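You operate a simulated robot arm through the tools that you are given. There is no shell and no other tool.

You run a simulated two-armed robot. Do the job below in one go: nothing can be reset, and whatever is moved stays where it is left.

## Task
Set the cup machine to 50 % speed and 7 bar, then give it a trial run.
Fine: both set before the start; let it run two seconds or more, then stop it with the black button.

Only the result counts: the job must be done as asked and must still hold three seconds after the hand-in. Knocking over, shifting, dropping, spilling or breaking anything else fails it.

## Robot
Two 7-joint arms with fingered hands on one trunk that stands fixed in place. Base frame: the origin is at the foot of the trunk, x ahead of it, y to its left, z up. Lengths are in mm, angles in rad, forces in N, time in s.
The left shoulder is at [70, 171, 1352], the right one opposite. Each reaches about 1156 mm from its shoulder. Payload 5 kg a hand.
Tool frame (each hand has its own): the origin (TCP) lies between the finger pads and is the grasp point; the fingertips stand 43 mm ahead of it; z points along the fingers, y is the line along which they close. The gripper opens to 144 mm; its body begins 50 mm behind the TCP. The gripper is a hand of 5 fingers: y runs from the thumb to the fingers, the wrist lies at [-21, -124, -221] in the tool frame, and closing takes about 1.5 s.
Orientation is that of the tool frame in the base frame, as a unit quaternion [w, x, y, z]. With the fingers straight down and the wrist toward the robot, the tool's x, y and z point along [0, 1, 0], [1, 0, 0] and [0, 0, -1] of the base frame.

## Interface
- The arms move only by the tool servo_tool. It takes "left_rows", "right_rows" or both (then of equal length, played together; a hand with none holds still); each is a list that holds one entry, the list of rows, each a list of 6 numbers: the shift along the tool's x, y, z in mm, then the turn, a rotation vector about the tool's x, y, z in rad. In form: [[[x, y, z, ax, ay, az], ...]]. A call has 1 to 20 rows; each row is the pose to reach, as a shift and turn from the pose commanded when the call began, along the tool's axes at that moment. "left_claw" and "right_claw" are, for a hand that has rows, the gripper command, from -1 (fully open) to 1 (shut), values between in proportion, set as the call begins (left out, the last holds). A row lasts 0.2 s, in which the tool goes at most 50 mm and 0.15 rad; a call with a longer step from one row to the next is refused whole, and so is a gripper value outside its range. Where a pose cannot be reached the arm comes as near as it can. A force on the tool above 50 N (or 10 N above the force at the start of the call, whichever is more), or a blocked arm, ends the call early, and 0.2 s more pass. Each finger travels about 45 mm/s and halts on what it meets, pressing with about 30 N; the grip force reading is that of the motor and also rises with nothing between the fingers. The clock runs only during rows and for 0.2 s after the last one: add rows that repeat a pose to give the fingers time. The reply holds the time, the measured pose of the TCP, the force on the tool along the base axes, the opening and the grip force, in the units named above and with some noise, with the torque about the TCP (base axes, N m) and any sound that the robot's microphone picked up.
- Cameras (640 x 400 px; columns grow to the right, rows downward): "scene" is now at [122.3, -59.5, 1603.3]; the picture's right is [-0.63, -0.77, 0.00], its down [-0.30, 0.25, -0.92] and it looks along [0.71, -0.58, -0.39] (base axes); focal length 347 px, centre (320, 200). "left" rides on the left gripper at [-86, -108, -168] in its tool frame; the picture's right is [-0.80, -0.28, 0.53], its down [0.54, -0.73, 0.42] and it looks along [0.27, 0.63, 0.73] (tool axes); focal length 275 px, centre (320, 200). "right" rides on the right gripper at [86, -108, -168] in its tool frame; the picture's right is [-0.80, 0.28, -0.53], its down [-0.54, -0.73, 0.42] and it looks along [-0.27, 0.63, 0.73] (tool axes); focal length 275 px, centre (320, 200). There is no depth. A picture from a camera that has moved, and an enlarged one, comes with that camera's place and axes in the base frame and with its lens.
- snapshot(camera): a new picture of that camera. It takes no simulated time.
- move_column(by): slides the trunk up (or, below 0, down) by that many mm; the arms and the scene camera ride with it, the base frame stays. It gives what a move gives, with no picture.
- grasp_type(shape, hand): the hand has 5 fingers and takes this shape, open, in about a second: jaw (thumb against the fingers, like two jaws); tri (thumb and two fingers); tip (a fingertip pinch); poke (one finger out to press); point (the index stretched); flat (the hand flat); cup (the hand cupped); fist (a fist). The gripper value then closes the fingers along that shape, each until it touches; the sizes above hold for jaw. It gives what a move gives, with no picture.
- turn_head(pan, tilt): turns the head with the scene camera to pan (to the left, within 1.501 rad either way) and tilt (down, from -0.506 to 1.204), counted from straight ahead of the robot. It gives what a move gives.
- enlarge(camera, box): a new picture of the part [left, top, right, bottom] of that camera's present view, enlarged. It takes no simulated time.
- sign_off(): hands the job in; it is judged then, once.

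Nothing tells you positions but the pictures and the camera data. Unless the task says otherwise, let go and move clear before handing in.

The tools are called as name(argument=value, ...) on one line, values as JSON. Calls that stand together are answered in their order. servo_tool: Moves the arms, as the interface text tells. Its arguments: {"type":"object","properties":{"left_rows":{"type":"array"},"left_claw":{"type":"number"},"right_rows":{"type":"array"},"right_claw":{"type":"number"}},"required":[]} The other tools are called the same way: move_column (by) moves the trunk up or down; grasp_type (shape, hand) gives the hand a shape; turn_head (pan, tilt) turns the head that bears the scene camera; snapshot (camera) takes a picture; enlarge (camera, box) takes an enlarged picture of a part of a camera's view; sign_off () hands the job in.

At the start:

```text
clock: 0.0
left_position: [737.5, -65.0, 1403.5]
left_orientation: [0.0, 0.707, 0.707, 0.0]
left_force: [0.3, 0.2, -0.1]
left_wrist_torque: [0.02, -0.02, -0.01]
left_width: 143.9
left_gripper_force: 0.0
left_shape: jaw
right_position: [459.7, -617.1, 1483.1]
right_orientation: [-0.001, 0.707, 0.707, 0.0]
right_force: [0.0, -0.3, 0.3]
right_wrist_torque: [0.02, -0.01, 0.0]
right_width: 143.7
right_gripper_force: 0.1
right_shape: jaw
trunk travel left (down, up): [-450.0, 490.0]
head pan, tilt (commanded): [-0.686, 0.401]
```

scene: 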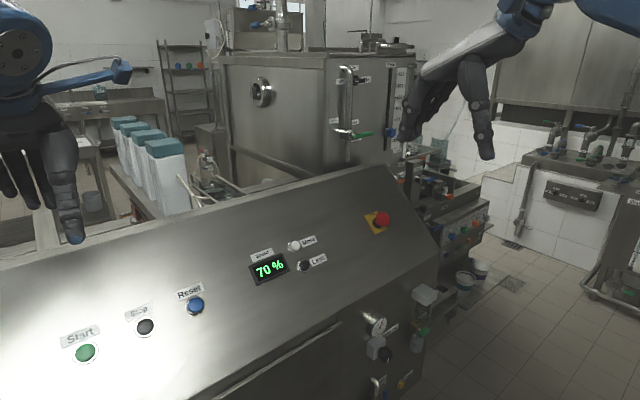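
right: 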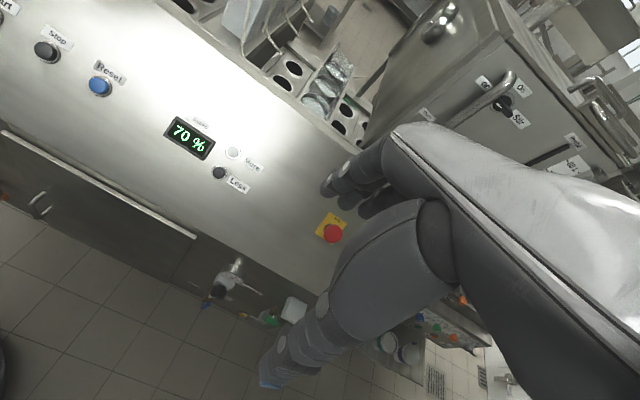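
left: 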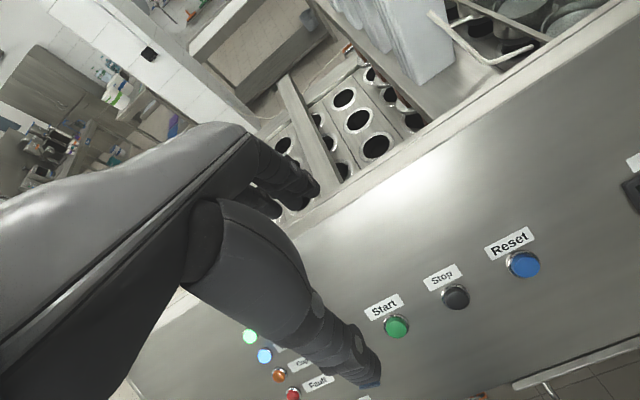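

I see the sloped control panel with Start/Stop/Reset buttons, a speed display reading 70 % with More/Less buttons, an emergency stop, and a pressure gauge or regulator on the front face below. I'll look closer at these first.

enlarge(camera="scene", box=[220, 200, 420, 325])

enlarge(camera="scene", box=[330, 280, 490, 400])

enlarge(camera="right", box=[180, 240, 340, 340])

enlarge(camera="left", box=[220, 200, 560, 400])

```text
3.20 times, centred on (320, 262) of scene
camera zoom: at [122.3, -59.5, 1603.3], right [-0.63, -0.77, 0.0], down [-0.3, 0.25, -0.92], along [0.71, -0.58, -0.39], focal length 1111 px, centre (320, 0)
```

zoom: 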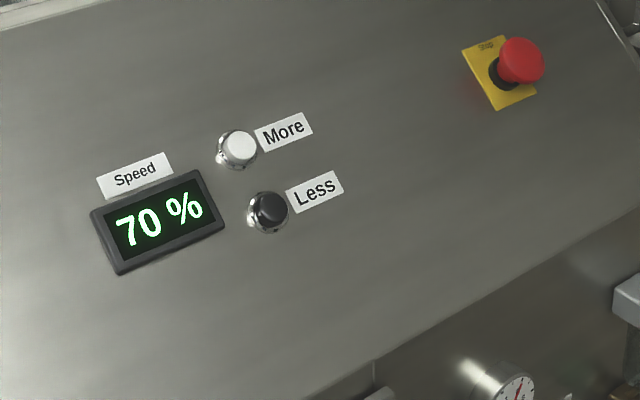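

```text
3.33 times, centred on (410, 340) of scene
camera zoom: at [122.3, -59.5, 1603.3], right [-0.63, -0.77, 0.0], down [-0.3, 0.25, -0.92], along [0.71, -0.58, -0.39], focal length 1158 px, centre (20, -267)
```

zoom: 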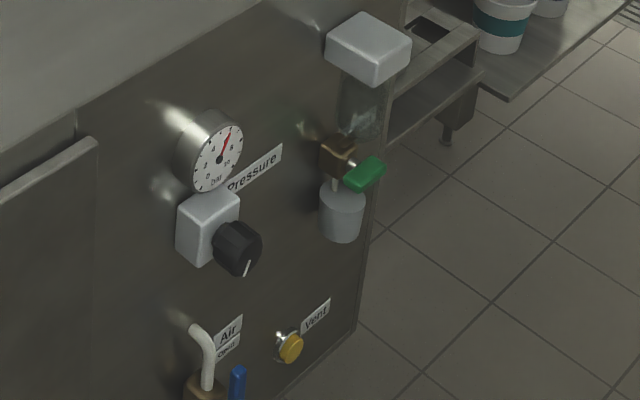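

```text
4.00 times, centred on (260, 290) of right
camera zoom: at [351.0, -530.8, 1650.0], right [0.28, -0.8, 0.53], down [-0.73, -0.54, -0.42], along [0.63, -0.27, -0.73], focal length 1101 px, centre (560, -160)
```

zoom: 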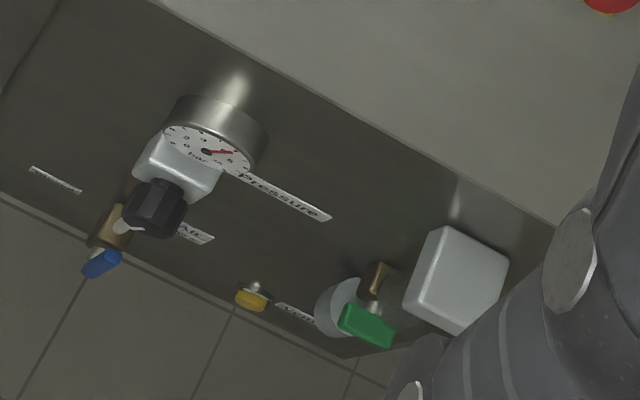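

```text
1.88 times, centred on (390, 300) of left
camera zoom: at [630.0, -150.9, 1572.4], right [-0.28, -0.8, -0.53], down [-0.73, 0.54, -0.42], along [0.63, 0.27, -0.73], focal length 518 px, centre (188, 12)
```

zoom: 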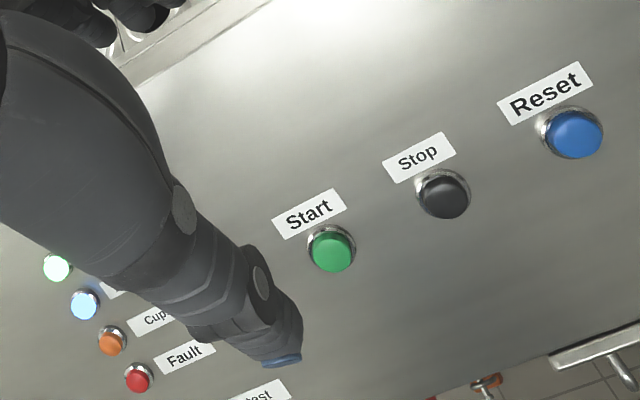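

The Less button triangulates to about [705, -484, 1126]. I'll turn the head to see the front face (gauge and knob) and the lamps to the left.

turn_head(pan=-0.75, tilt=0.75)

snapshot(camera="scene")

enlarge(camera="scene", box=[300, 150, 460, 250])

turn_head(pan=-0.1, tilt=0.6)

snapshot(camera="scene")

```text
clock: 0.8
left_position: [738.2, -64.6, 1404.6]
left_orientation: [0.0, 0.707, 0.707, 0.0]
left_force: [-0.2, 0.1, 0.0]
left_wrist_torque: [-0.01, -0.04, 0.03]
left_width: 143.6
left_gripper_force: 0.0
left_shape: jaw
right_position: [457.9, -617.6, 1483.9]
right_orientation: [0.0, 0.708, 0.706, 0.0]
right_force: [0.1, 0.0, 0.3]
right_wrist_torque: [0.04, 0.01, 0.03]
right_width: 143.7
right_gripper_force: 0.1
right_shape: jaw
trunk travel left (down, up): [-450.0, 490.0]
head pan, tilt (commanded): [-0.75, 0.75]
```

```text
taken
camera scene: at [111.2, -57.4, 1572.5], right [-0.68, -0.73, 0.0], down [-0.5, 0.46, -0.73], along [0.54, -0.5, -0.68], focal length 347 px, centre (320, 200)
```

scene: 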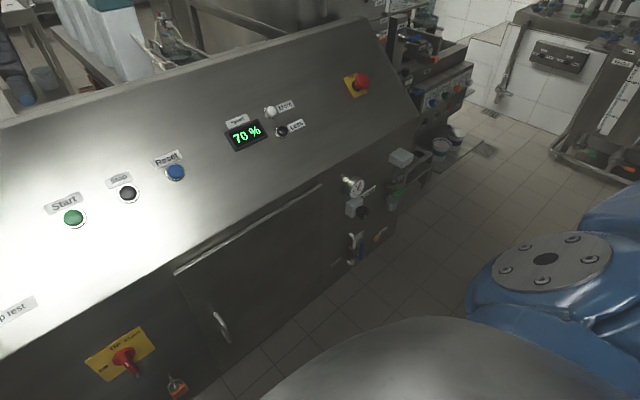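

```text
4.00 times, centred on (380, 200) of scene
camera zoom: at [111.2, -57.4, 1572.5], right [-0.68, -0.73, 0.0], down [-0.5, 0.46, -0.73], along [0.54, -0.5, -0.68], focal length 1389 px, centre (80, 200)
```

zoom: 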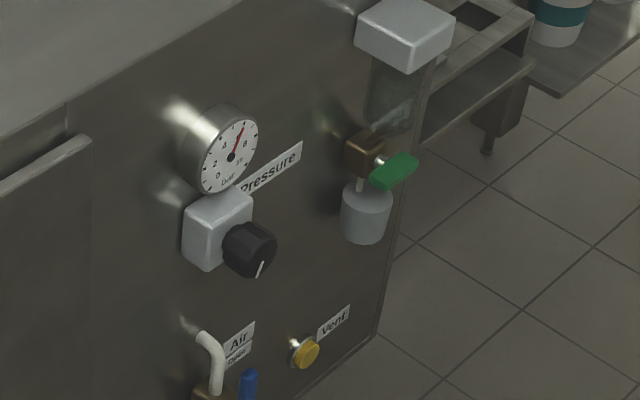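

```text
clock: 1.9
left_position: [738.3, -64.4, 1403.8]
left_orientation: [0.0, 0.707, 0.707, 0.0]
left_force: [0.3, -0.4, -0.5]
left_wrist_torque: [-0.02, -0.01, 0.0]
left_width: 143.6
left_gripper_force: 0.0
left_shape: jaw
right_position: [459.7, -617.1, 1482.8]
right_orientation: [0.0, 0.707, 0.707, 0.0]
right_force: [-0.1, 0.2, -0.7]
right_wrist_torque: [0.0, 0.0, -0.01]
right_width: 144.0
right_gripper_force: 0.1
right_shape: jaw
trunk travel left (down, up): [-450.0, 490.0]
head pan, tilt (commanded): [-0.099, 0.6]
```

```text
taken
camera scene: at [138.5, -9.8, 1585.3], right [-0.1, -0.99, 0.0], down [-0.56, 0.06, -0.82], along [0.82, -0.08, -0.57], focal length 347 px, centre (320, 200)
```

scene: 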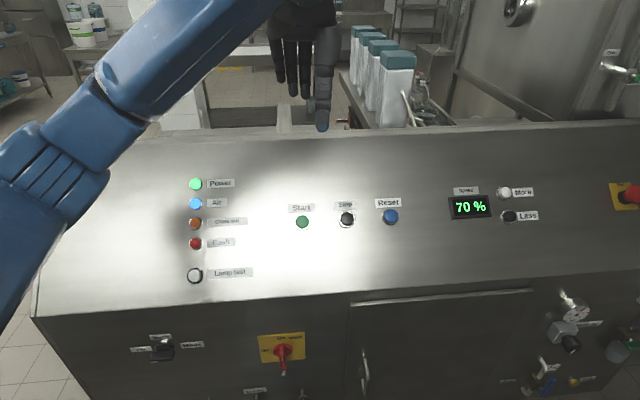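

The panel is fully in view now, with status lamps on the left and a mode switch and main switch below. I'll enlarge to read them.

enlarge(camera="scene", box=[170, 160, 290, 290])

enlarge(camera="scene", box=[110, 310, 330, 400])

enlarge(camera="scene", box=[480, 280, 640, 400])

enlarge(camera="scene", box=[270, 170, 640, 300])

turn_head(pan=-0.4, tilt=0.85)

snapshot(camera="scene")

```text
3.08 times, centred on (230, 225) of scene
camera zoom: at [138.5, -9.8, 1585.3], right [-0.1, -0.99, 0.0], down [-0.56, 0.06, -0.82], along [0.82, -0.08, -0.57], focal length 1069 px, centre (597, 123)
```

zoom: 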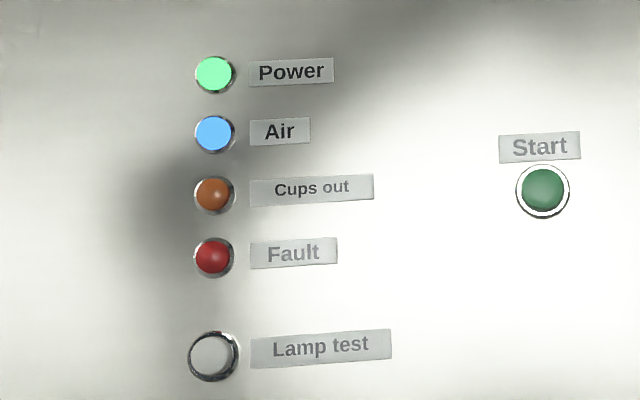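

```text
2.91 times, centred on (220, 355) of scene
camera zoom: at [138.5, -9.8, 1585.3], right [-0.1, -0.99, 0.0], down [-0.56, 0.06, -0.82], along [0.82, -0.08, -0.57], focal length 1010 px, centre (611, -251)
```

zoom: 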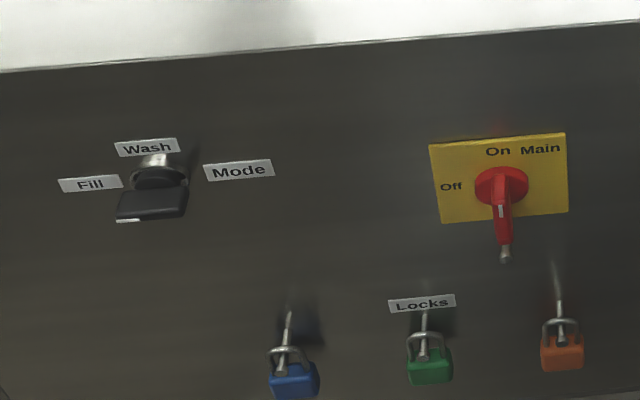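

```text
3.33 times, centred on (560, 340) of scene
camera zoom: at [138.5, -9.8, 1585.3], right [-0.1, -0.99, 0.0], down [-0.56, 0.06, -0.82], along [0.82, -0.08, -0.57], focal length 1158 px, centre (-480, -267)
```

zoom: 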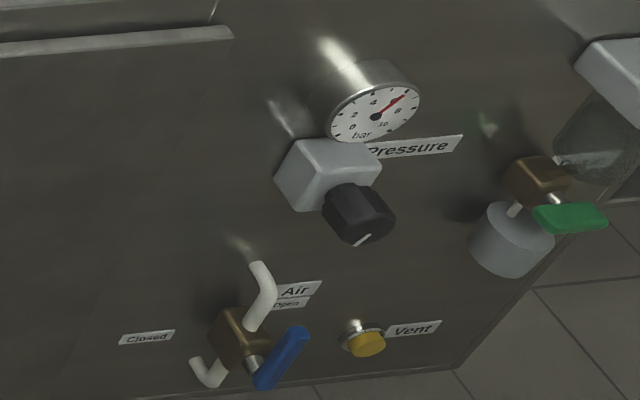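

```text
1.73 times, centred on (455, 235) of scene
camera zoom: at [138.5, -9.8, 1585.3], right [-0.1, -0.99, 0.0], down [-0.56, 0.06, -0.82], along [0.82, -0.08, -0.57], focal length 601 px, centre (86, 140)
```

zoom: 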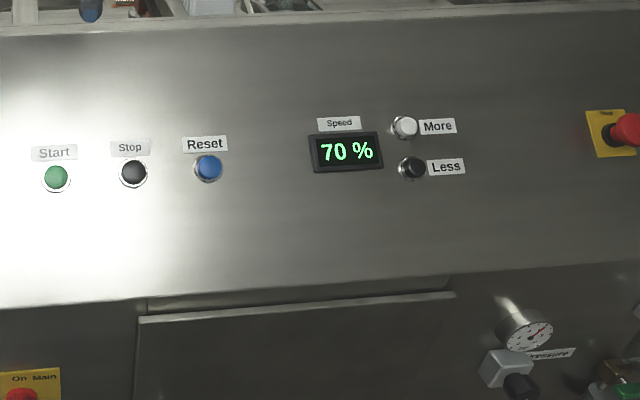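

```text
clock: 2.7
left_position: [737.9, -63.6, 1403.5]
left_orientation: [0.0, 0.707, 0.707, 0.0]
left_force: [0.1, -0.5, -1.1]
left_wrist_torque: [-0.01, 0.01, -0.01]
left_width: 143.8
left_gripper_force: 0.2
left_shape: jaw
right_position: [458.6, -617.5, 1483.0]
right_orientation: [-0.001, 0.707, 0.707, 0.0]
right_force: [0.3, 0.2, -0.4]
right_wrist_torque: [-0.01, 0.01, -0.01]
right_width: 143.8
right_gripper_force: 0.1
right_shape: jaw
trunk travel left (down, up): [-450.0, 490.0]
head pan, tilt (commanded): [-0.4, 0.85]
```

```text
taken
camera scene: at [122.7, -31.3, 1564.4], right [-0.39, -0.92, 0.0], down [-0.69, 0.29, -0.66], along [0.61, -0.26, -0.75], focal length 347 px, centre (320, 200)
```

scene: 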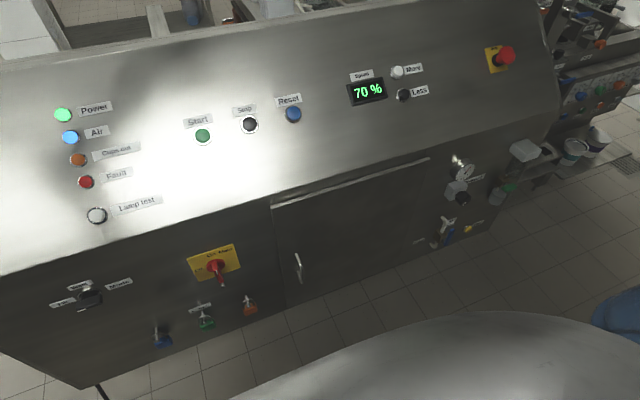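

Power and Air lamps are on; Start is at about [718, -31, 1133], Stop about [718, -126, 1136], and the gauge about [588, -648, 920]. I'll give both hands the poke shape and see where the fingertip ends up.

grasp_type(shape="poke", hand="right")

snapshot(camera="right")

turn_head(pan=-0.9, tilt=0.3)

snapshot(camera="scene")

```text
clock: 3.6
left_position: [738.7, -64.5, 1403.8]
left_orientation: [0.0, 0.707, 0.707, 0.0]
left_force: [-0.2, -0.4, 0.3]
left_wrist_torque: [0.02, 0.0, 0.01]
left_width: 143.8
left_gripper_force: 0.0
left_shape: jaw
right_position: [459.2, -617.1, 1482.1]
right_orientation: [0.0, 0.708, 0.707, 0.0]
right_force: [0.0, 0.2, -0.2]
right_wrist_torque: [0.01, 0.04, -0.02]
right_width: 0.0
right_gripper_force: 0.1
right_shape: poke
trunk travel left (down, up): [-450.0, 490.0]
head pan, tilt (commanded): [-0.4, 0.85]
```

```text
taken
camera right: at [351.1, -530.8, 1650.0], right [0.28, -0.8, 0.53], down [-0.73, -0.54, -0.42], along [0.63, -0.27, -0.73], focal length 275 px, centre (320, 200)
```

right: 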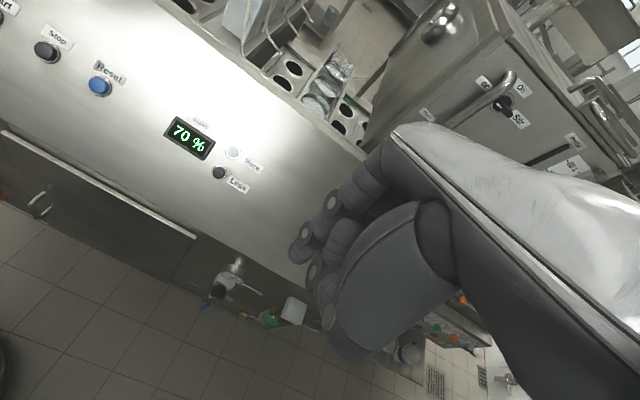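

```text
clock: 4.5
left_position: [737.9, -65.0, 1403.7]
left_orientation: [0.0, 0.707, 0.707, 0.0]
left_force: [0.3, 0.1, -0.1]
left_wrist_torque: [0.0, -0.01, 0.02]
left_width: 143.7
left_gripper_force: 0.0
left_shape: jaw
right_position: [459.6, -617.7, 1483.2]
right_orientation: [0.0, 0.706, 0.708, 0.0]
right_force: [-0.9, -0.5, 0.3]
right_wrist_torque: [-0.03, -0.05, -0.02]
right_width: 0.2
right_gripper_force: 0.0
right_shape: poke
trunk travel left (down, up): [-450.0, 490.0]
head pan, tilt (commanded): [-0.901, 0.3]
```

```text
taken
camera scene: at [108.6, -74.0, 1612.7], right [-0.78, -0.62, 0.0], down [-0.18, 0.23, -0.95], along [0.59, -0.75, -0.3], focal length 347 px, centre (320, 200)
```

scene: 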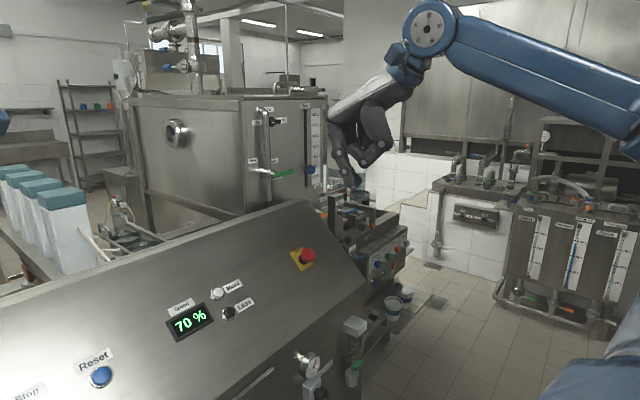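

enlarge(camera="scene", box=[300, 70, 460, 200])

enlarge(camera="right", box=[260, 120, 460, 360])

```text
3.08 times, centred on (380, 135) of scene
camera zoom: at [108.6, -74.0, 1612.7], right [-0.78, -0.62, 0.0], down [-0.18, 0.23, -0.95], along [0.59, -0.75, -0.3], focal length 1069 px, centre (135, 400)
```

zoom: 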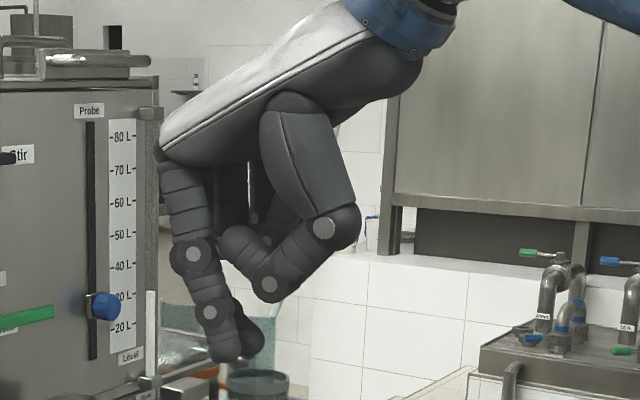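

```text
1.67 times, centred on (360, 240) of right
camera zoom: at [350.9, -530.8, 1650.1], right [0.28, -0.8, 0.53], down [-0.73, -0.54, -0.42], along [0.63, -0.27, -0.73], focal length 459 px, centre (253, 133)
```

zoom: 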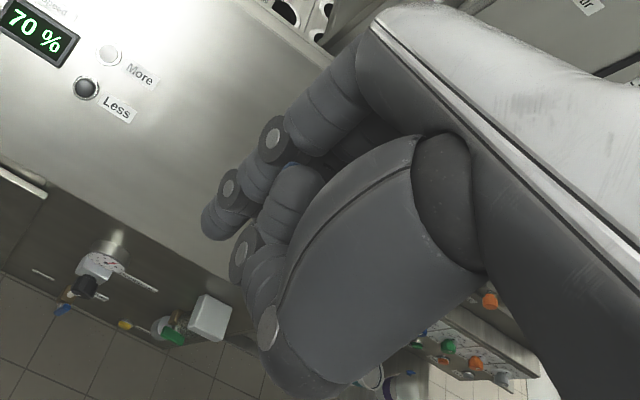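

The index fingertip in poke sits about 43 mm ahead of the TCP, slightly toward tool +x. Next I'll move the right hand to hover about 60 mm off the Less button, tilted square to the sloped panel (about 38°).

servo_tool(right_rows=[[[12.5, 18.2, 27.6, -0.066, 0, 0], [25, 36.4, 55.2, -0.132, 0, 0], [37.5, 54.6, 82.8, -0.198, 0, 0], [50, 72.8, 110.4, -0.264, 0, 0], [62.5, 91, 138, -0.33, 0, 0], [75, 109.2, 165.6, -0.396, 0, 0], [87.5, 127.4, 193.2, -0.462, 0, 0], [100, 145.6, 220.8, -0.528, 0, 0], [112.5, 163.8, 248.4, -0.594, 0, 0], [125, 182, 276, -0.66, 0, 0], [125, 182, 276, -0.66, 0, 0]]])

snapshot(camera="right")

turn_head(pan=-0.6, tilt=0.55)

snapshot(camera="scene")

```text
clock: 6.9
left_position: [737.3, -64.6, 1405.3]
left_orientation: [0.0, 0.708, 0.707, 0.0]
left_force: [-0.1, 0.3, 0.4]
left_wrist_torque: [0.01, -0.03, 0.03]
left_width: 143.5
left_gripper_force: 0.2
left_shape: jaw
right_position: [641.0, -490.4, 1207.4]
right_orientation: [0.23, 0.669, 0.668, 0.23]
right_force: [-0.7, -0.4, 0.1]
right_wrist_torque: [0.01, 0.02, -0.04]
right_width: 0.0
right_gripper_force: 0.0
right_shape: poke
trunk travel left (down, up): [-450.0, 490.0]
head pan, tilt (commanded): [-0.901, 0.3]
```

```text
taken
camera right: at [453.5, -403.1, 1272.4], right [-0.1, -0.8, 0.6], down [-0.31, -0.54, -0.78], along [0.94, -0.27, -0.19], focal length 275 px, centre (320, 200)
```

right: 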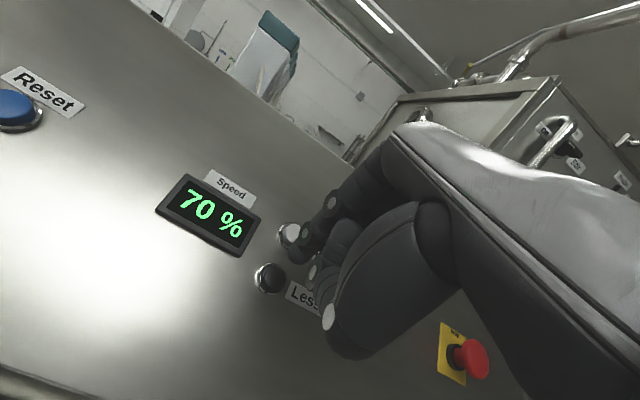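

```text
clock: 7.7
left_position: [737.8, -64.8, 1404.8]
left_orientation: [0.0, 0.707, 0.708, 0.0]
left_force: [0.0, -0.8, -0.4]
left_wrist_torque: [0.02, 0.03, -0.02]
left_width: 143.4
left_gripper_force: 0.0
left_shape: jaw
right_position: [643.6, -490.1, 1207.3]
right_orientation: [0.229, 0.669, 0.669, 0.229]
right_force: [0.1, -0.5, 0.3]
right_wrist_torque: [0.01, 0.03, -0.03]
right_width: 0.0
right_gripper_force: 0.1
right_shape: poke
trunk travel left (down, up): [-450.0, 490.0]
head pan, tilt (commanded): [-0.6, 0.55]
```

```text
taken
camera scene: at [124.7, -51.6, 1589.8], right [-0.57, -0.82, 0.0], down [-0.43, 0.3, -0.85], along [0.7, -0.48, -0.52], focal length 347 px, centre (320, 200)
```

scene: 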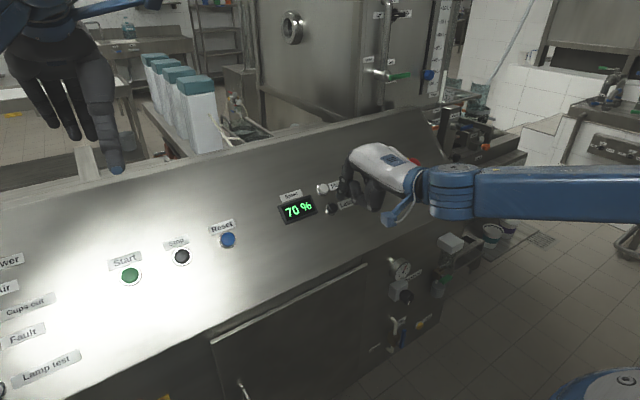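

The finger now hovers near More and Less. I'll enlarge both views to refine the button and fingertip positions.

enlarge(camera="right", box=[240, 200, 360, 320])

enlarge(camera="scene", box=[270, 130, 430, 240])

```text
3.33 times, centred on (300, 260) of right
camera zoom: at [454.1, -403.4, 1272.3], right [-0.1, -0.8, 0.6], down [-0.31, -0.54, -0.78], along [0.94, -0.27, -0.19], focal length 918 px, centre (387, 0)
```

zoom: 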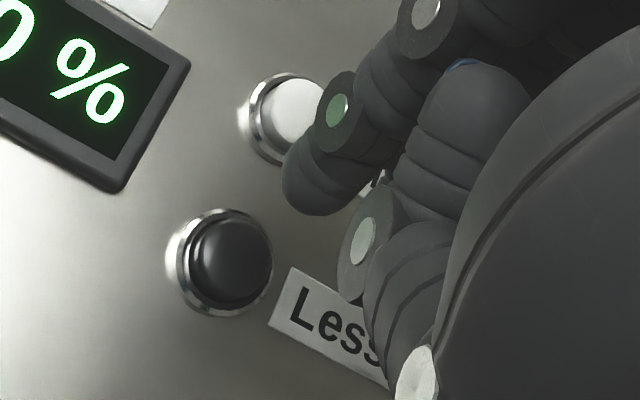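

```text
3.64 times, centred on (350, 185) of scene
camera zoom: at [124.7, -51.6, 1589.8], right [-0.57, -0.82, 0.0], down [-0.43, 0.3, -0.85], along [0.7, -0.48, -0.52], focal length 1263 px, centre (211, 254)
```

zoom: 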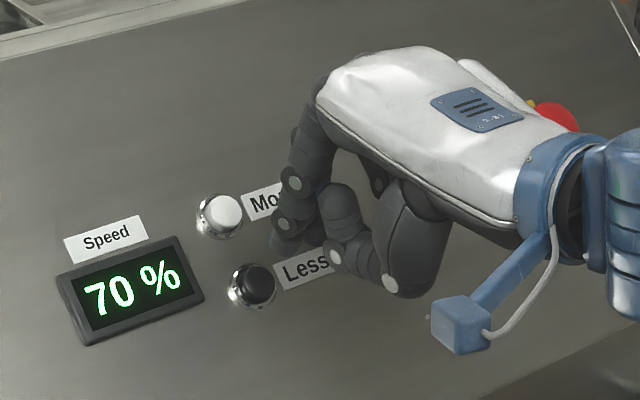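

Less refines to about [704, -486, 1124] and the fingertip to about [664, -476, 1174]. I'll close most of the gap and correct sideways by about 10 mm.

servo_tool(right_rows=[[[-5, 0.5, 12, 0, 0, 0], [-10.5, 1, 25, 0, 0, 0], [-10.5, 1, 40, 0, 0, 0], [-10.5, 1, 40, 0, 0, 0]]])

enlarge(camera="right", box=[240, 180, 400, 300])

enlarge(camera="scene", box=[270, 130, 430, 240])

```text
clock: 8.7
left_position: [738.3, -64.8, 1404.9]
left_orientation: [0.0, 0.707, 0.707, 0.001]
left_force: [0.6, -0.6, 0.3]
left_wrist_torque: [-0.02, 0.0, -0.02]
left_width: 143.8
left_gripper_force: 0.1
left_shape: jaw
right_position: [665.1, -501.8, 1176.0]
right_orientation: [0.229, 0.67, 0.668, 0.229]
right_force: [0.3, 0.5, 0.4]
right_wrist_torque: [-0.02, 0.02, 0.03]
right_width: 0.1
right_gripper_force: 0.1
right_shape: poke
trunk travel left (down, up): [-450.0, 490.0]
head pan, tilt (commanded): [-0.6, 0.55]
```

```text
3.33 times, centred on (320, 240) of right
camera zoom: at [477.3, -415.2, 1241.1], right [-0.1, -0.8, 0.6], down [-0.31, -0.54, -0.78], along [0.94, -0.27, -0.19], focal length 918 px, centre (320, 67)
```

zoom: 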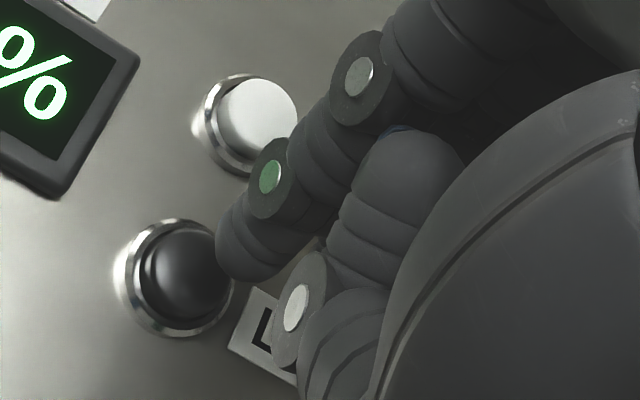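

```text
3.64 times, centred on (350, 185) of scene
camera zoom: at [124.4, -51.5, 1589.8], right [-0.56, -0.83, 0.0], down [-0.43, 0.3, -0.85], along [0.7, -0.48, -0.52], focal length 1263 px, centre (211, 254)
```

zoom: 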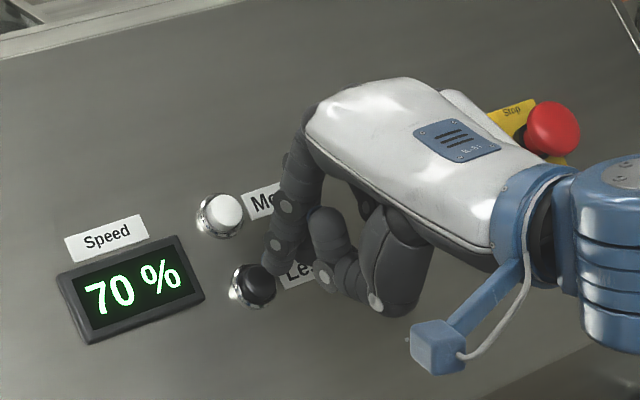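

The finger is about 20–25 mm short of the Less cap and lined up within a few mm. I'll advance in small steps watching force and display.

servo_tool(right_rows=[[[2, 0, 8, 0, 0, 0], [2, 0, 16, 0, 0, 0], [2, 0, 16, 0, 0, 0]]])

enlarge(camera="right", box=[180, 180, 380, 300])

enlarge(camera="scene", box=[270, 150, 370, 230])

```text
clock: 9.5
left_position: [736.6, -64.4, 1404.9]
left_orientation: [0.0, 0.707, 0.707, -0.001]
left_force: [0.0, 0.0, 0.2]
left_wrist_torque: [-0.02, 0.03, 0.01]
left_width: 143.5
left_gripper_force: 0.1
left_shape: jaw
right_position: [675.4, -500.6, 1163.8]
right_orientation: [0.231, 0.669, 0.668, 0.23]
right_force: [-3.7, 1.2, 3.5]
right_wrist_torque: [0.05, 0.0, 0.07]
right_width: 0.3
right_gripper_force: 0.0
right_shape: poke
trunk travel left (down, up): [-450.0, 490.0]
head pan, tilt (commanded): [-0.6, 0.55]
heard: click
```

```text
3.20 times, centred on (280, 240) of right
camera zoom: at [487.0, -413.6, 1229.0], right [-0.1, -0.8, 0.6], down [-0.31, -0.54, -0.78], along [0.94, -0.27, -0.19], focal length 881 px, centre (448, 72)
```

zoom: 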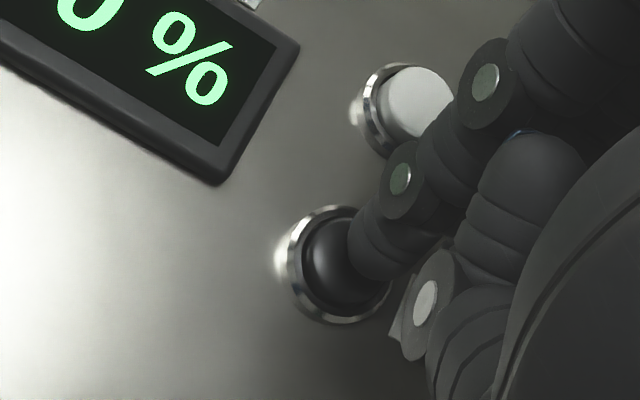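

```text
5.00 times, centred on (320, 190) of scene
camera zoom: at [123.4, -51.1, 1589.9], right [-0.57, -0.82, 0.0], down [-0.43, 0.3, -0.85], along [0.7, -0.48, -0.52], focal length 1737 px, centre (320, 250)
```

zoom: 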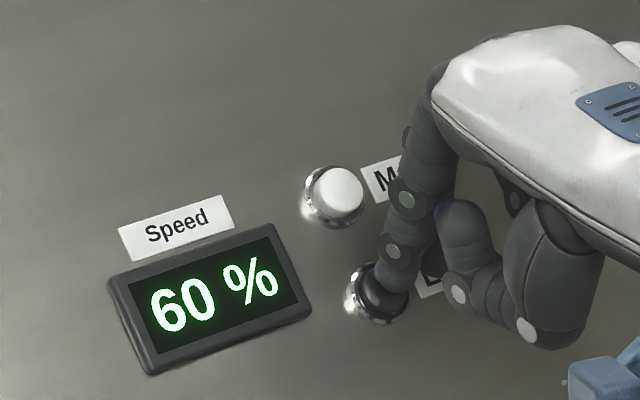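

The press registered: the speed shows 60 %. I'll withdraw, and check before pressing once more.

servo_tool(right_rows=[[[0, 0, -14, 0, 0, 0], [0, 0, -14, 0, 0, 0]]])

enlarge(camera="scene", box=[270, 150, 370, 230])

```text
clock: 10.1
left_position: [738.0, -63.8, 1404.9]
left_orientation: [-0.001, 0.707, 0.707, 0.0]
left_force: [-0.7, -0.2, 0.6]
left_wrist_torque: [0.03, -0.02, -0.03]
left_width: 143.7
left_gripper_force: 0.1
left_shape: jaw
right_position: [667.6, -501.3, 1174.9]
right_orientation: [0.23, 0.669, 0.668, 0.229]
right_force: [0.3, -0.1, -1.4]
right_wrist_torque: [0.02, -0.01, 0.01]
right_width: 0.0
right_gripper_force: 0.0
right_shape: poke
trunk travel left (down, up): [-450.0, 490.0]
head pan, tilt (commanded): [-0.6, 0.55]
```

```text
5.00 times, centred on (320, 190) of scene
camera zoom: at [124.8, -51.5, 1589.8], right [-0.56, -0.83, 0.0], down [-0.43, 0.3, -0.85], along [0.7, -0.48, -0.52], focal length 1737 px, centre (320, 250)
```

zoom: 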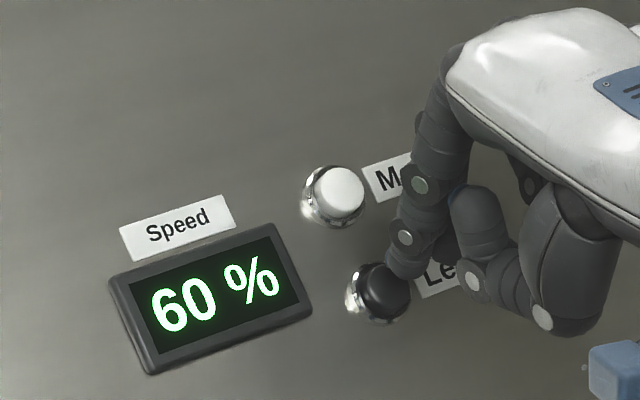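

Still 60 % after release. I'll press once more, shifted 3 mm toward the button centre.

servo_tool(right_rows=[[[3, 0, 7, 0, 0, 0], [3, 0, 14, 0, 0, 0], [3, 0, 14, 0, 0, 0]]])

enlarge(camera="scene", box=[270, 150, 370, 230])

```text
clock: 10.9
left_position: [736.5, -63.9, 1405.1]
left_orientation: [0.0, 0.707, 0.707, 0.0]
left_force: [0.0, -0.2, 0.3]
left_wrist_torque: [0.01, -0.02, 0.01]
left_width: 143.7
left_gripper_force: 0.1
left_shape: jaw
right_position: [675.3, -497.7, 1164.4]
right_orientation: [0.23, 0.669, 0.668, 0.23]
right_force: [-2.6, 0.3, 4.6]
right_wrist_torque: [0.0, -0.06, 0.0]
right_width: 0.0
right_gripper_force: 0.1
right_shape: poke
trunk travel left (down, up): [-450.0, 490.0]
head pan, tilt (commanded): [-0.6, 0.55]
heard: click
```

```text
5.00 times, centred on (320, 190) of scene
camera zoom: at [123.6, -51.4, 1589.9], right [-0.57, -0.82, 0.0], down [-0.43, 0.3, -0.85], along [0.7, -0.48, -0.52], focal length 1737 px, centre (320, 250)
```

zoom: 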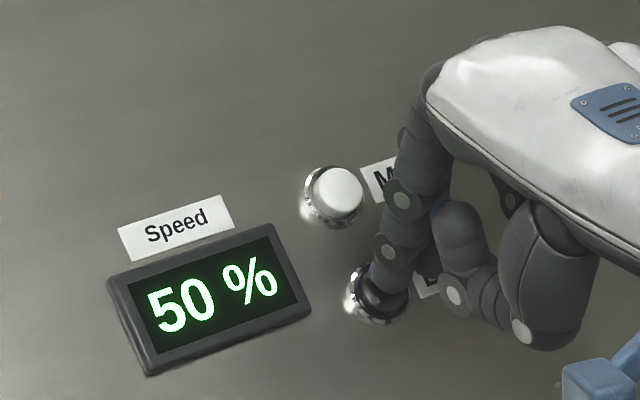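

Speed reads 50 %. I'll back the finger off and zoom hard on the gauge, knob and mode switch.

servo_tool(right_rows=[[[0, 0, -25, 0, 0, 0], [0, 0, -60, 0, 0, 0], [0, 0, -100, 0, 0, 0], [0, 0, -100, 0, 0, 0]]])

snapshot(camera="scene")

enlarge(camera="scene", box=[380, 250, 420, 275])

enlarge(camera="scene", box=[370, 250, 450, 350])

enlarge(camera="scene", box=[270, 180, 330, 230])

```text
clock: 11.9
left_position: [739.4, -65.0, 1403.7]
left_orientation: [-0.001, 0.706, 0.708, 0.0]
left_force: [0.6, 0.0, -1.1]
left_wrist_torque: [0.02, 0.01, 0.03]
left_width: 143.6
left_gripper_force: 0.1
left_shape: jaw
right_position: [616.9, -499.4, 1241.4]
right_orientation: [0.228, 0.669, 0.67, 0.229]
right_force: [0.5, -0.4, -0.1]
right_wrist_torque: [0.05, 0.03, 0.04]
right_width: 0.0
right_gripper_force: 0.1
right_shape: poke
trunk travel left (down, up): [-450.0, 490.0]
head pan, tilt (commanded): [-0.6, 0.55]
```

```text
taken
camera scene: at [126.0, -52.0, 1589.6], right [-0.56, -0.83, 0.0], down [-0.43, 0.3, -0.85], along [0.7, -0.48, -0.52], focal length 347 px, centre (320, 200)
```

scene: 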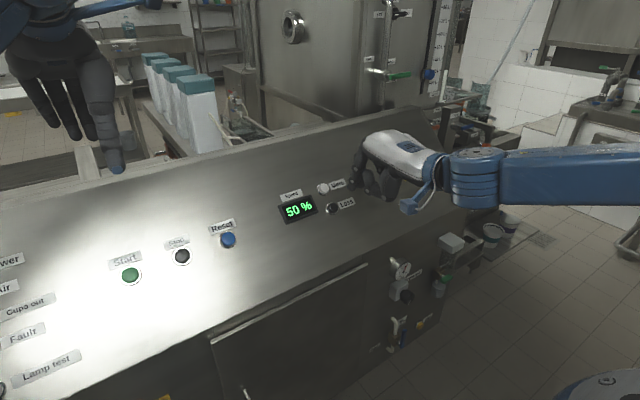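

```text
16.00 times, centred on (400, 262) of scene
camera zoom: at [126.0, -52.0, 1589.6], right [-0.56, -0.83, 0.0], down [-0.43, 0.3, -0.85], along [0.7, -0.48, -0.52], focal length 5557 px, centre (-960, -800)
```

zoom: 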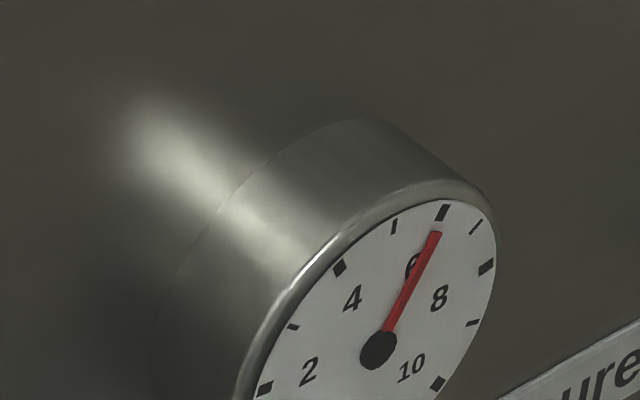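

```text
4.00 times, centred on (410, 300) of scene
camera zoom: at [126.0, -52.0, 1589.6], right [-0.56, -0.83, 0.0], down [-0.43, 0.3, -0.85], along [0.7, -0.48, -0.52], focal length 1389 px, centre (-40, -200)
```

zoom: 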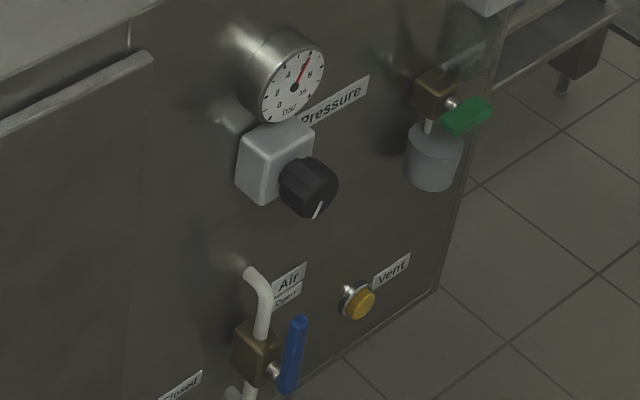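

```text
8.00 times, centred on (300, 205) of scene
camera zoom: at [126.0, -52.0, 1589.6], right [-0.56, -0.83, 0.0], down [-0.43, 0.3, -0.85], along [0.7, -0.48, -0.52], focal length 2779 px, centre (480, 160)
```

zoom: 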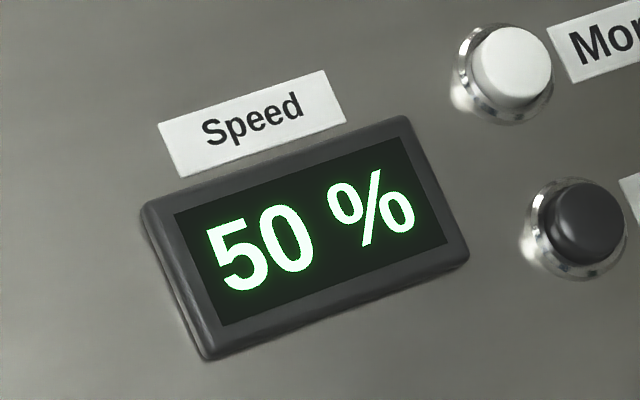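

The display holds 50 % and the gauge needle sits exactly on 6, so the knob must be turned up by 1 bar. I'll move the right hand back and lower so its camera looks at the regulator from the front.

servo_tool(right_rows=[[[-15, -29.6, -23, 0, 0, 0], [-30, -59.2, -46, 0, 0, 0], [-45, -88.9, -69, 0, 0, 0], [-60, -118.5, -92, 0, 0, 0], [-88.6, -136, -69.4, 0, 0, 0], [-117.1, -153.5, -46.9, 0, 0, 0], [-145.7, -171, -24.3, 0, 0, 0], [-174.3, -188.6, -1.7, 0, 0, 0], [-202.9, -206.1, 20.9, 0, 0, 0], [-231.4, -223.6, 43.4, 0, 0, 0], [-260, -241.1, 66, 0, 0, 0], [-260, -241.1, 66, 0, 0, 0]]])

snapshot(camera="right")

snapshot(camera="scene")

```text
clock: 14.5
left_position: [737.2, -64.5, 1403.6]
left_orientation: [0.0, 0.707, 0.707, 0.0]
left_force: [-0.3, 0.5, -0.3]
left_wrist_torque: [0.02, -0.01, 0.04]
left_width: 143.6
left_gripper_force: 0.0
left_shape: jaw
right_position: [462.6, -757.7, 1041.7]
right_orientation: [0.229, 0.669, 0.669, 0.228]
right_force: [0.1, 0.4, 0.5]
right_wrist_torque: [-0.01, 0.0, 0.0]
right_width: 0.1
right_gripper_force: 0.1
right_shape: poke
trunk travel left (down, up): [-450.0, 490.0]
head pan, tilt (commanded): [-0.6, 0.55]
```

```text
taken
camera right: at [274.7, -671.2, 1106.8], right [-0.1, -0.8, 0.6], down [-0.31, -0.54, -0.78], along [0.94, -0.27, -0.19], focal length 275 px, centre (320, 200)
```

right: 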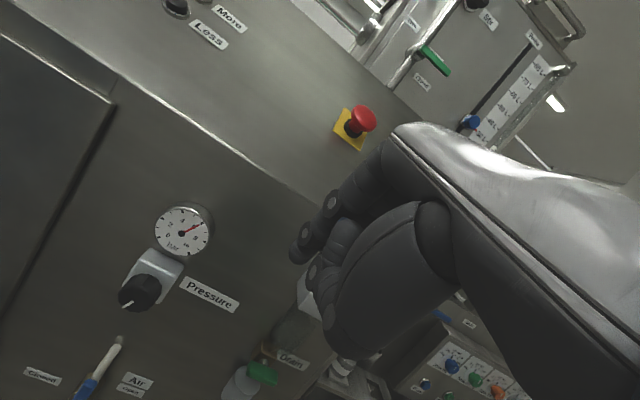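

```text
taken
camera scene: at [124.4, -51.0, 1589.8], right [-0.56, -0.83, 0.0], down [-0.43, 0.29, -0.85], along [0.7, -0.48, -0.52], focal length 347 px, centre (320, 200)
```

scene: 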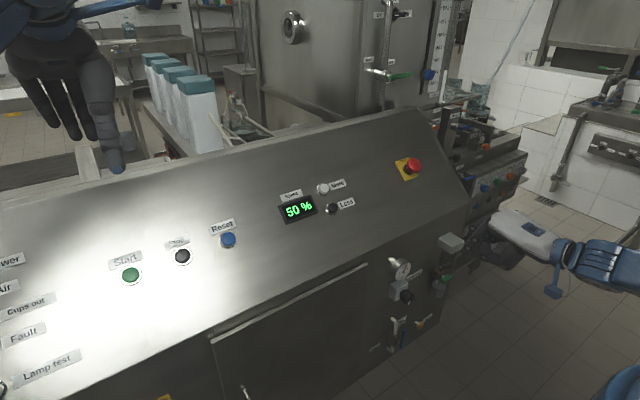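

Good front view of the gauge and knob from the right camera. I'll enlarge both views to triangulate the knob.

enlarge(camera="right", box=[80, 190, 260, 320])

enlarge(camera="scene", box=[370, 245, 450, 310])

enlarge(camera="right", box=[0, 280, 260, 400])

```text
3.08 times, centred on (170, 255) of right
camera zoom: at [274.7, -671.2, 1106.8], right [-0.1, -0.8, 0.6], down [-0.31, -0.54, -0.78], along [0.94, -0.27, -0.19], focal length 847 px, centre (782, 31)
```

zoom: 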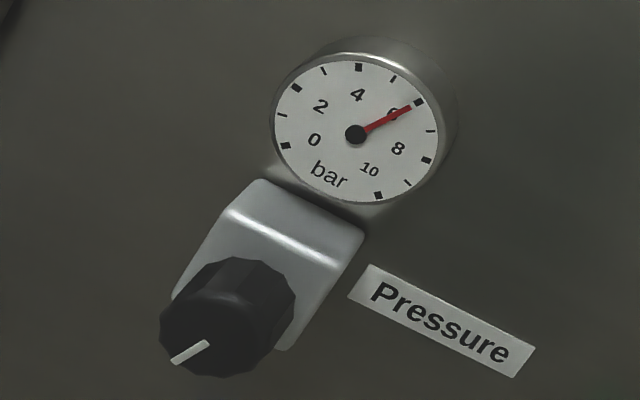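

```text
6.15 times, centred on (410, 278) of scene
camera zoom: at [124.4, -51.0, 1589.8], right [-0.56, -0.83, 0.0], down [-0.43, 0.29, -0.85], along [0.7, -0.48, -0.52], focal length 2137 px, centre (-234, -277)
```

zoom: 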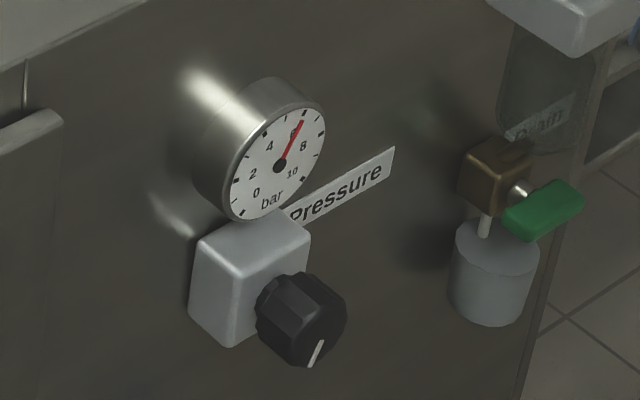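

```text
2.46 times, centred on (130, 340) of right
camera zoom: at [274.7, -671.2, 1106.8], right [-0.1, -0.8, 0.6], down [-0.31, -0.54, -0.78], along [0.94, -0.27, -0.19], focal length 678 px, centre (788, -145)
```

zoom: 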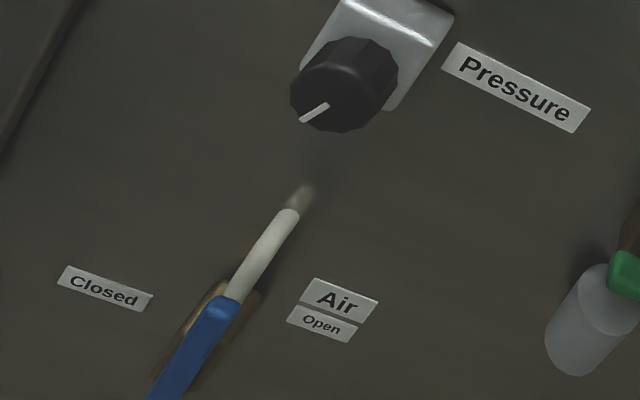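

enlarge(camera="right", box=[112, 260, 182, 320])

enlarge(camera="scene", box=[395, 280, 435, 310])

```text
6.67 times, centred on (147, 290) of right
camera zoom: at [274.7, -671.2, 1106.8], right [-0.1, -0.8, 0.6], down [-0.31, -0.54, -0.78], along [0.94, -0.27, -0.19], focal length 1835 px, centre (1473, -400)
```

zoom: 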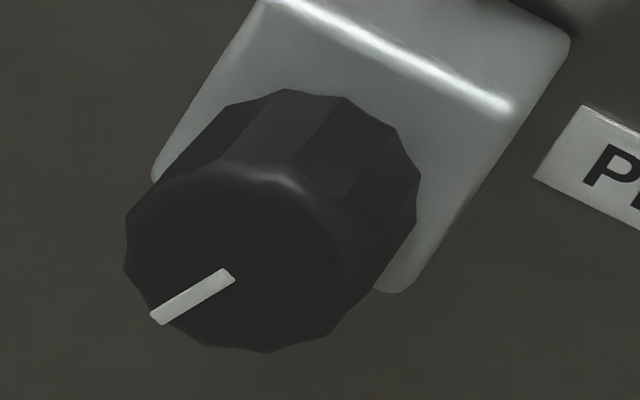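

```text
13.33 times, centred on (415, 295) of scene
camera zoom: at [124.4, -51.0, 1589.8], right [-0.56, -0.83, 0.0], down [-0.43, 0.29, -0.85], along [0.7, -0.48, -0.52], focal length 4631 px, centre (-947, -1067)
```

zoom: 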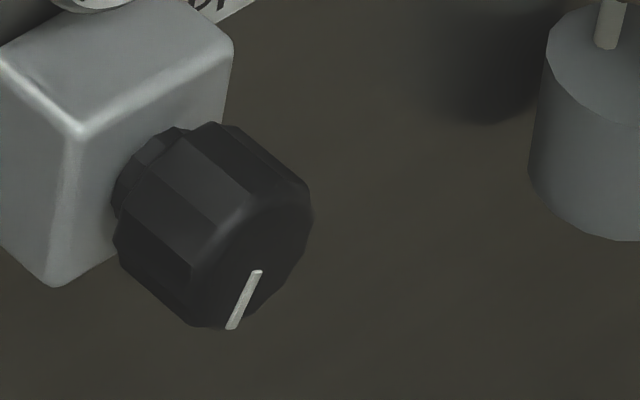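

The knob face is at about [549, -649, 840], roughly 38 mm across, with the gauge face at x≈587, so there's room for fingertips. I'll try the tri shape and look at the finger layout.

grasp_type(shape="tri", hand="right")

snapshot(camera="right")

turn_head(pan=-0.9, tilt=0.55)

snapshot(camera="scene")

```text
clock: 15.4
left_position: [738.7, -65.3, 1403.4]
left_orientation: [0.0, 0.707, 0.707, 0.001]
left_force: [0.6, -1.0, 0.6]
left_wrist_torque: [0.02, 0.02, -0.02]
left_width: 143.4
left_gripper_force: 0.0
left_shape: jaw
right_position: [462.6, -758.3, 1042.1]
right_orientation: [0.229, 0.669, 0.669, 0.229]
right_force: [-0.4, -0.3, 0.4]
right_wrist_torque: [0.05, 0.01, 0.01]
right_width: 143.8
right_gripper_force: 0.1
right_shape: tri
trunk travel left (down, up): [-450.0, 490.0]
head pan, tilt (commanded): [-0.6, 0.55]
```

```text
taken
camera right: at [275.0, -671.6, 1106.5], right [-0.1, -0.8, 0.6], down [-0.31, -0.54, -0.78], along [0.94, -0.27, -0.19], focal length 275 px, centre (320, 200)
```

right: 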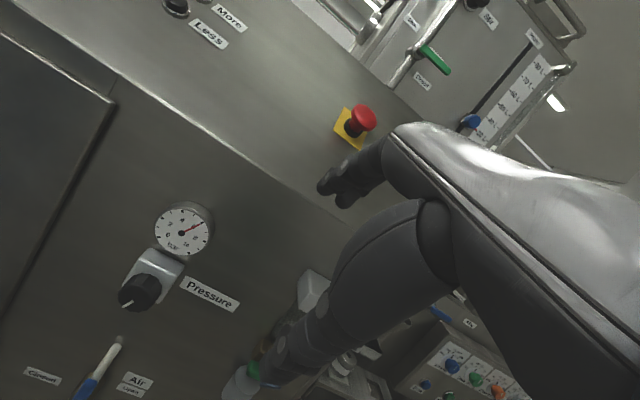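

```text
clock: 16.2
left_position: [738.8, -64.5, 1404.4]
left_orientation: [0.0, 0.707, 0.707, -0.001]
left_force: [0.5, -0.4, 0.2]
left_wrist_torque: [0.03, 0.01, 0.04]
left_width: 143.8
left_gripper_force: 0.2
left_shape: jaw
right_position: [462.8, -757.2, 1041.4]
right_orientation: [0.229, 0.669, 0.669, 0.228]
right_force: [0.3, -0.1, 0.0]
right_wrist_torque: [-0.03, 0.02, -0.01]
right_width: 143.9
right_gripper_force: 0.1
right_shape: tri
trunk travel left (down, up): [-450.0, 490.0]
head pan, tilt (commanded): [-0.901, 0.55]
```

```text
taken
camera scene: at [106.4, -71.2, 1589.8], right [-0.78, -0.62, 0.0], down [-0.33, 0.41, -0.85], along [0.53, -0.67, -0.52], focal length 347 px, centre (320, 200)
```

scene: 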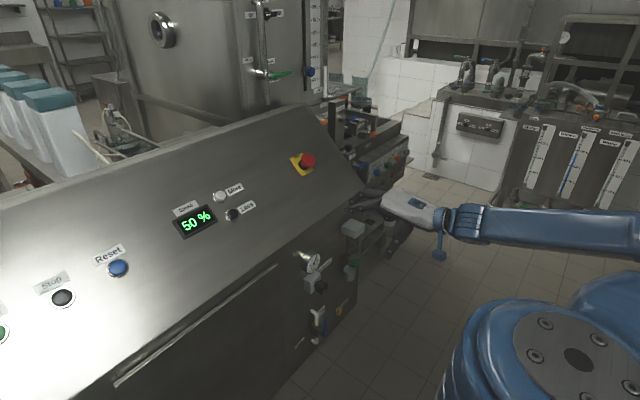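

I'll partially close the tri grip in free air to see where the fingertips meet relative to the TCP.

servo_tool(right_rows=[[[0, 0, 0, 0, 0, 0], [0, 0, 0, 0, 0, 0], [0, 0, 0, 0, 0, 0], [0, 0, 0, 0, 0, 0], [0, 0, 0, 0, 0, 0], [0, 0, 0, 0, 0, 0]]], right_claw=0.45)

snapshot(camera="right")

enlarge(camera="scene", box=[340, 170, 480, 270])

```text
clock: 17.6
left_position: [737.7, -63.7, 1403.2]
left_orientation: [0.001, 0.708, 0.707, 0.0]
left_force: [0.0, 0.1, -0.7]
left_wrist_torque: [-0.05, 0.0, -0.01]
left_width: 143.9
left_gripper_force: 0.1
left_shape: jaw
right_position: [462.8, -757.8, 1040.2]
right_orientation: [0.229, 0.669, 0.669, 0.229]
right_force: [0.3, 0.8, -0.1]
right_wrist_torque: [-0.01, 0.0, 0.02]
right_width: 40.1
right_gripper_force: 0.0
right_shape: tri
trunk travel left (down, up): [-450.0, 490.0]
head pan, tilt (commanded): [-0.901, 0.55]
```

```text
taken
camera right: at [274.8, -671.4, 1106.7], right [-0.1, -0.8, 0.6], down [-0.31, -0.54, -0.78], along [0.94, -0.27, -0.19], focal length 275 px, centre (320, 200)
```

right: 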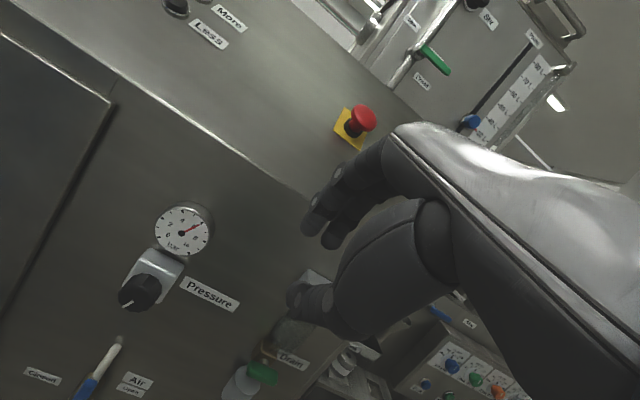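

```text
4.00 times, centred on (410, 220) of scene
camera zoom: at [106.3, -71.3, 1589.8], right [-0.78, -0.62, 0.0], down [-0.32, 0.41, -0.85], along [0.53, -0.67, -0.52], focal length 1389 px, centre (-40, 120)
```

zoom: 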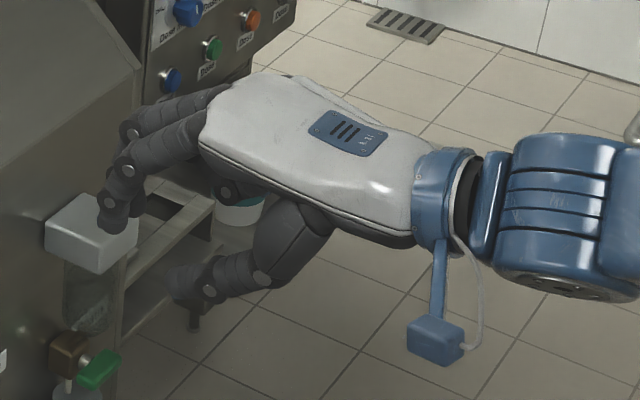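

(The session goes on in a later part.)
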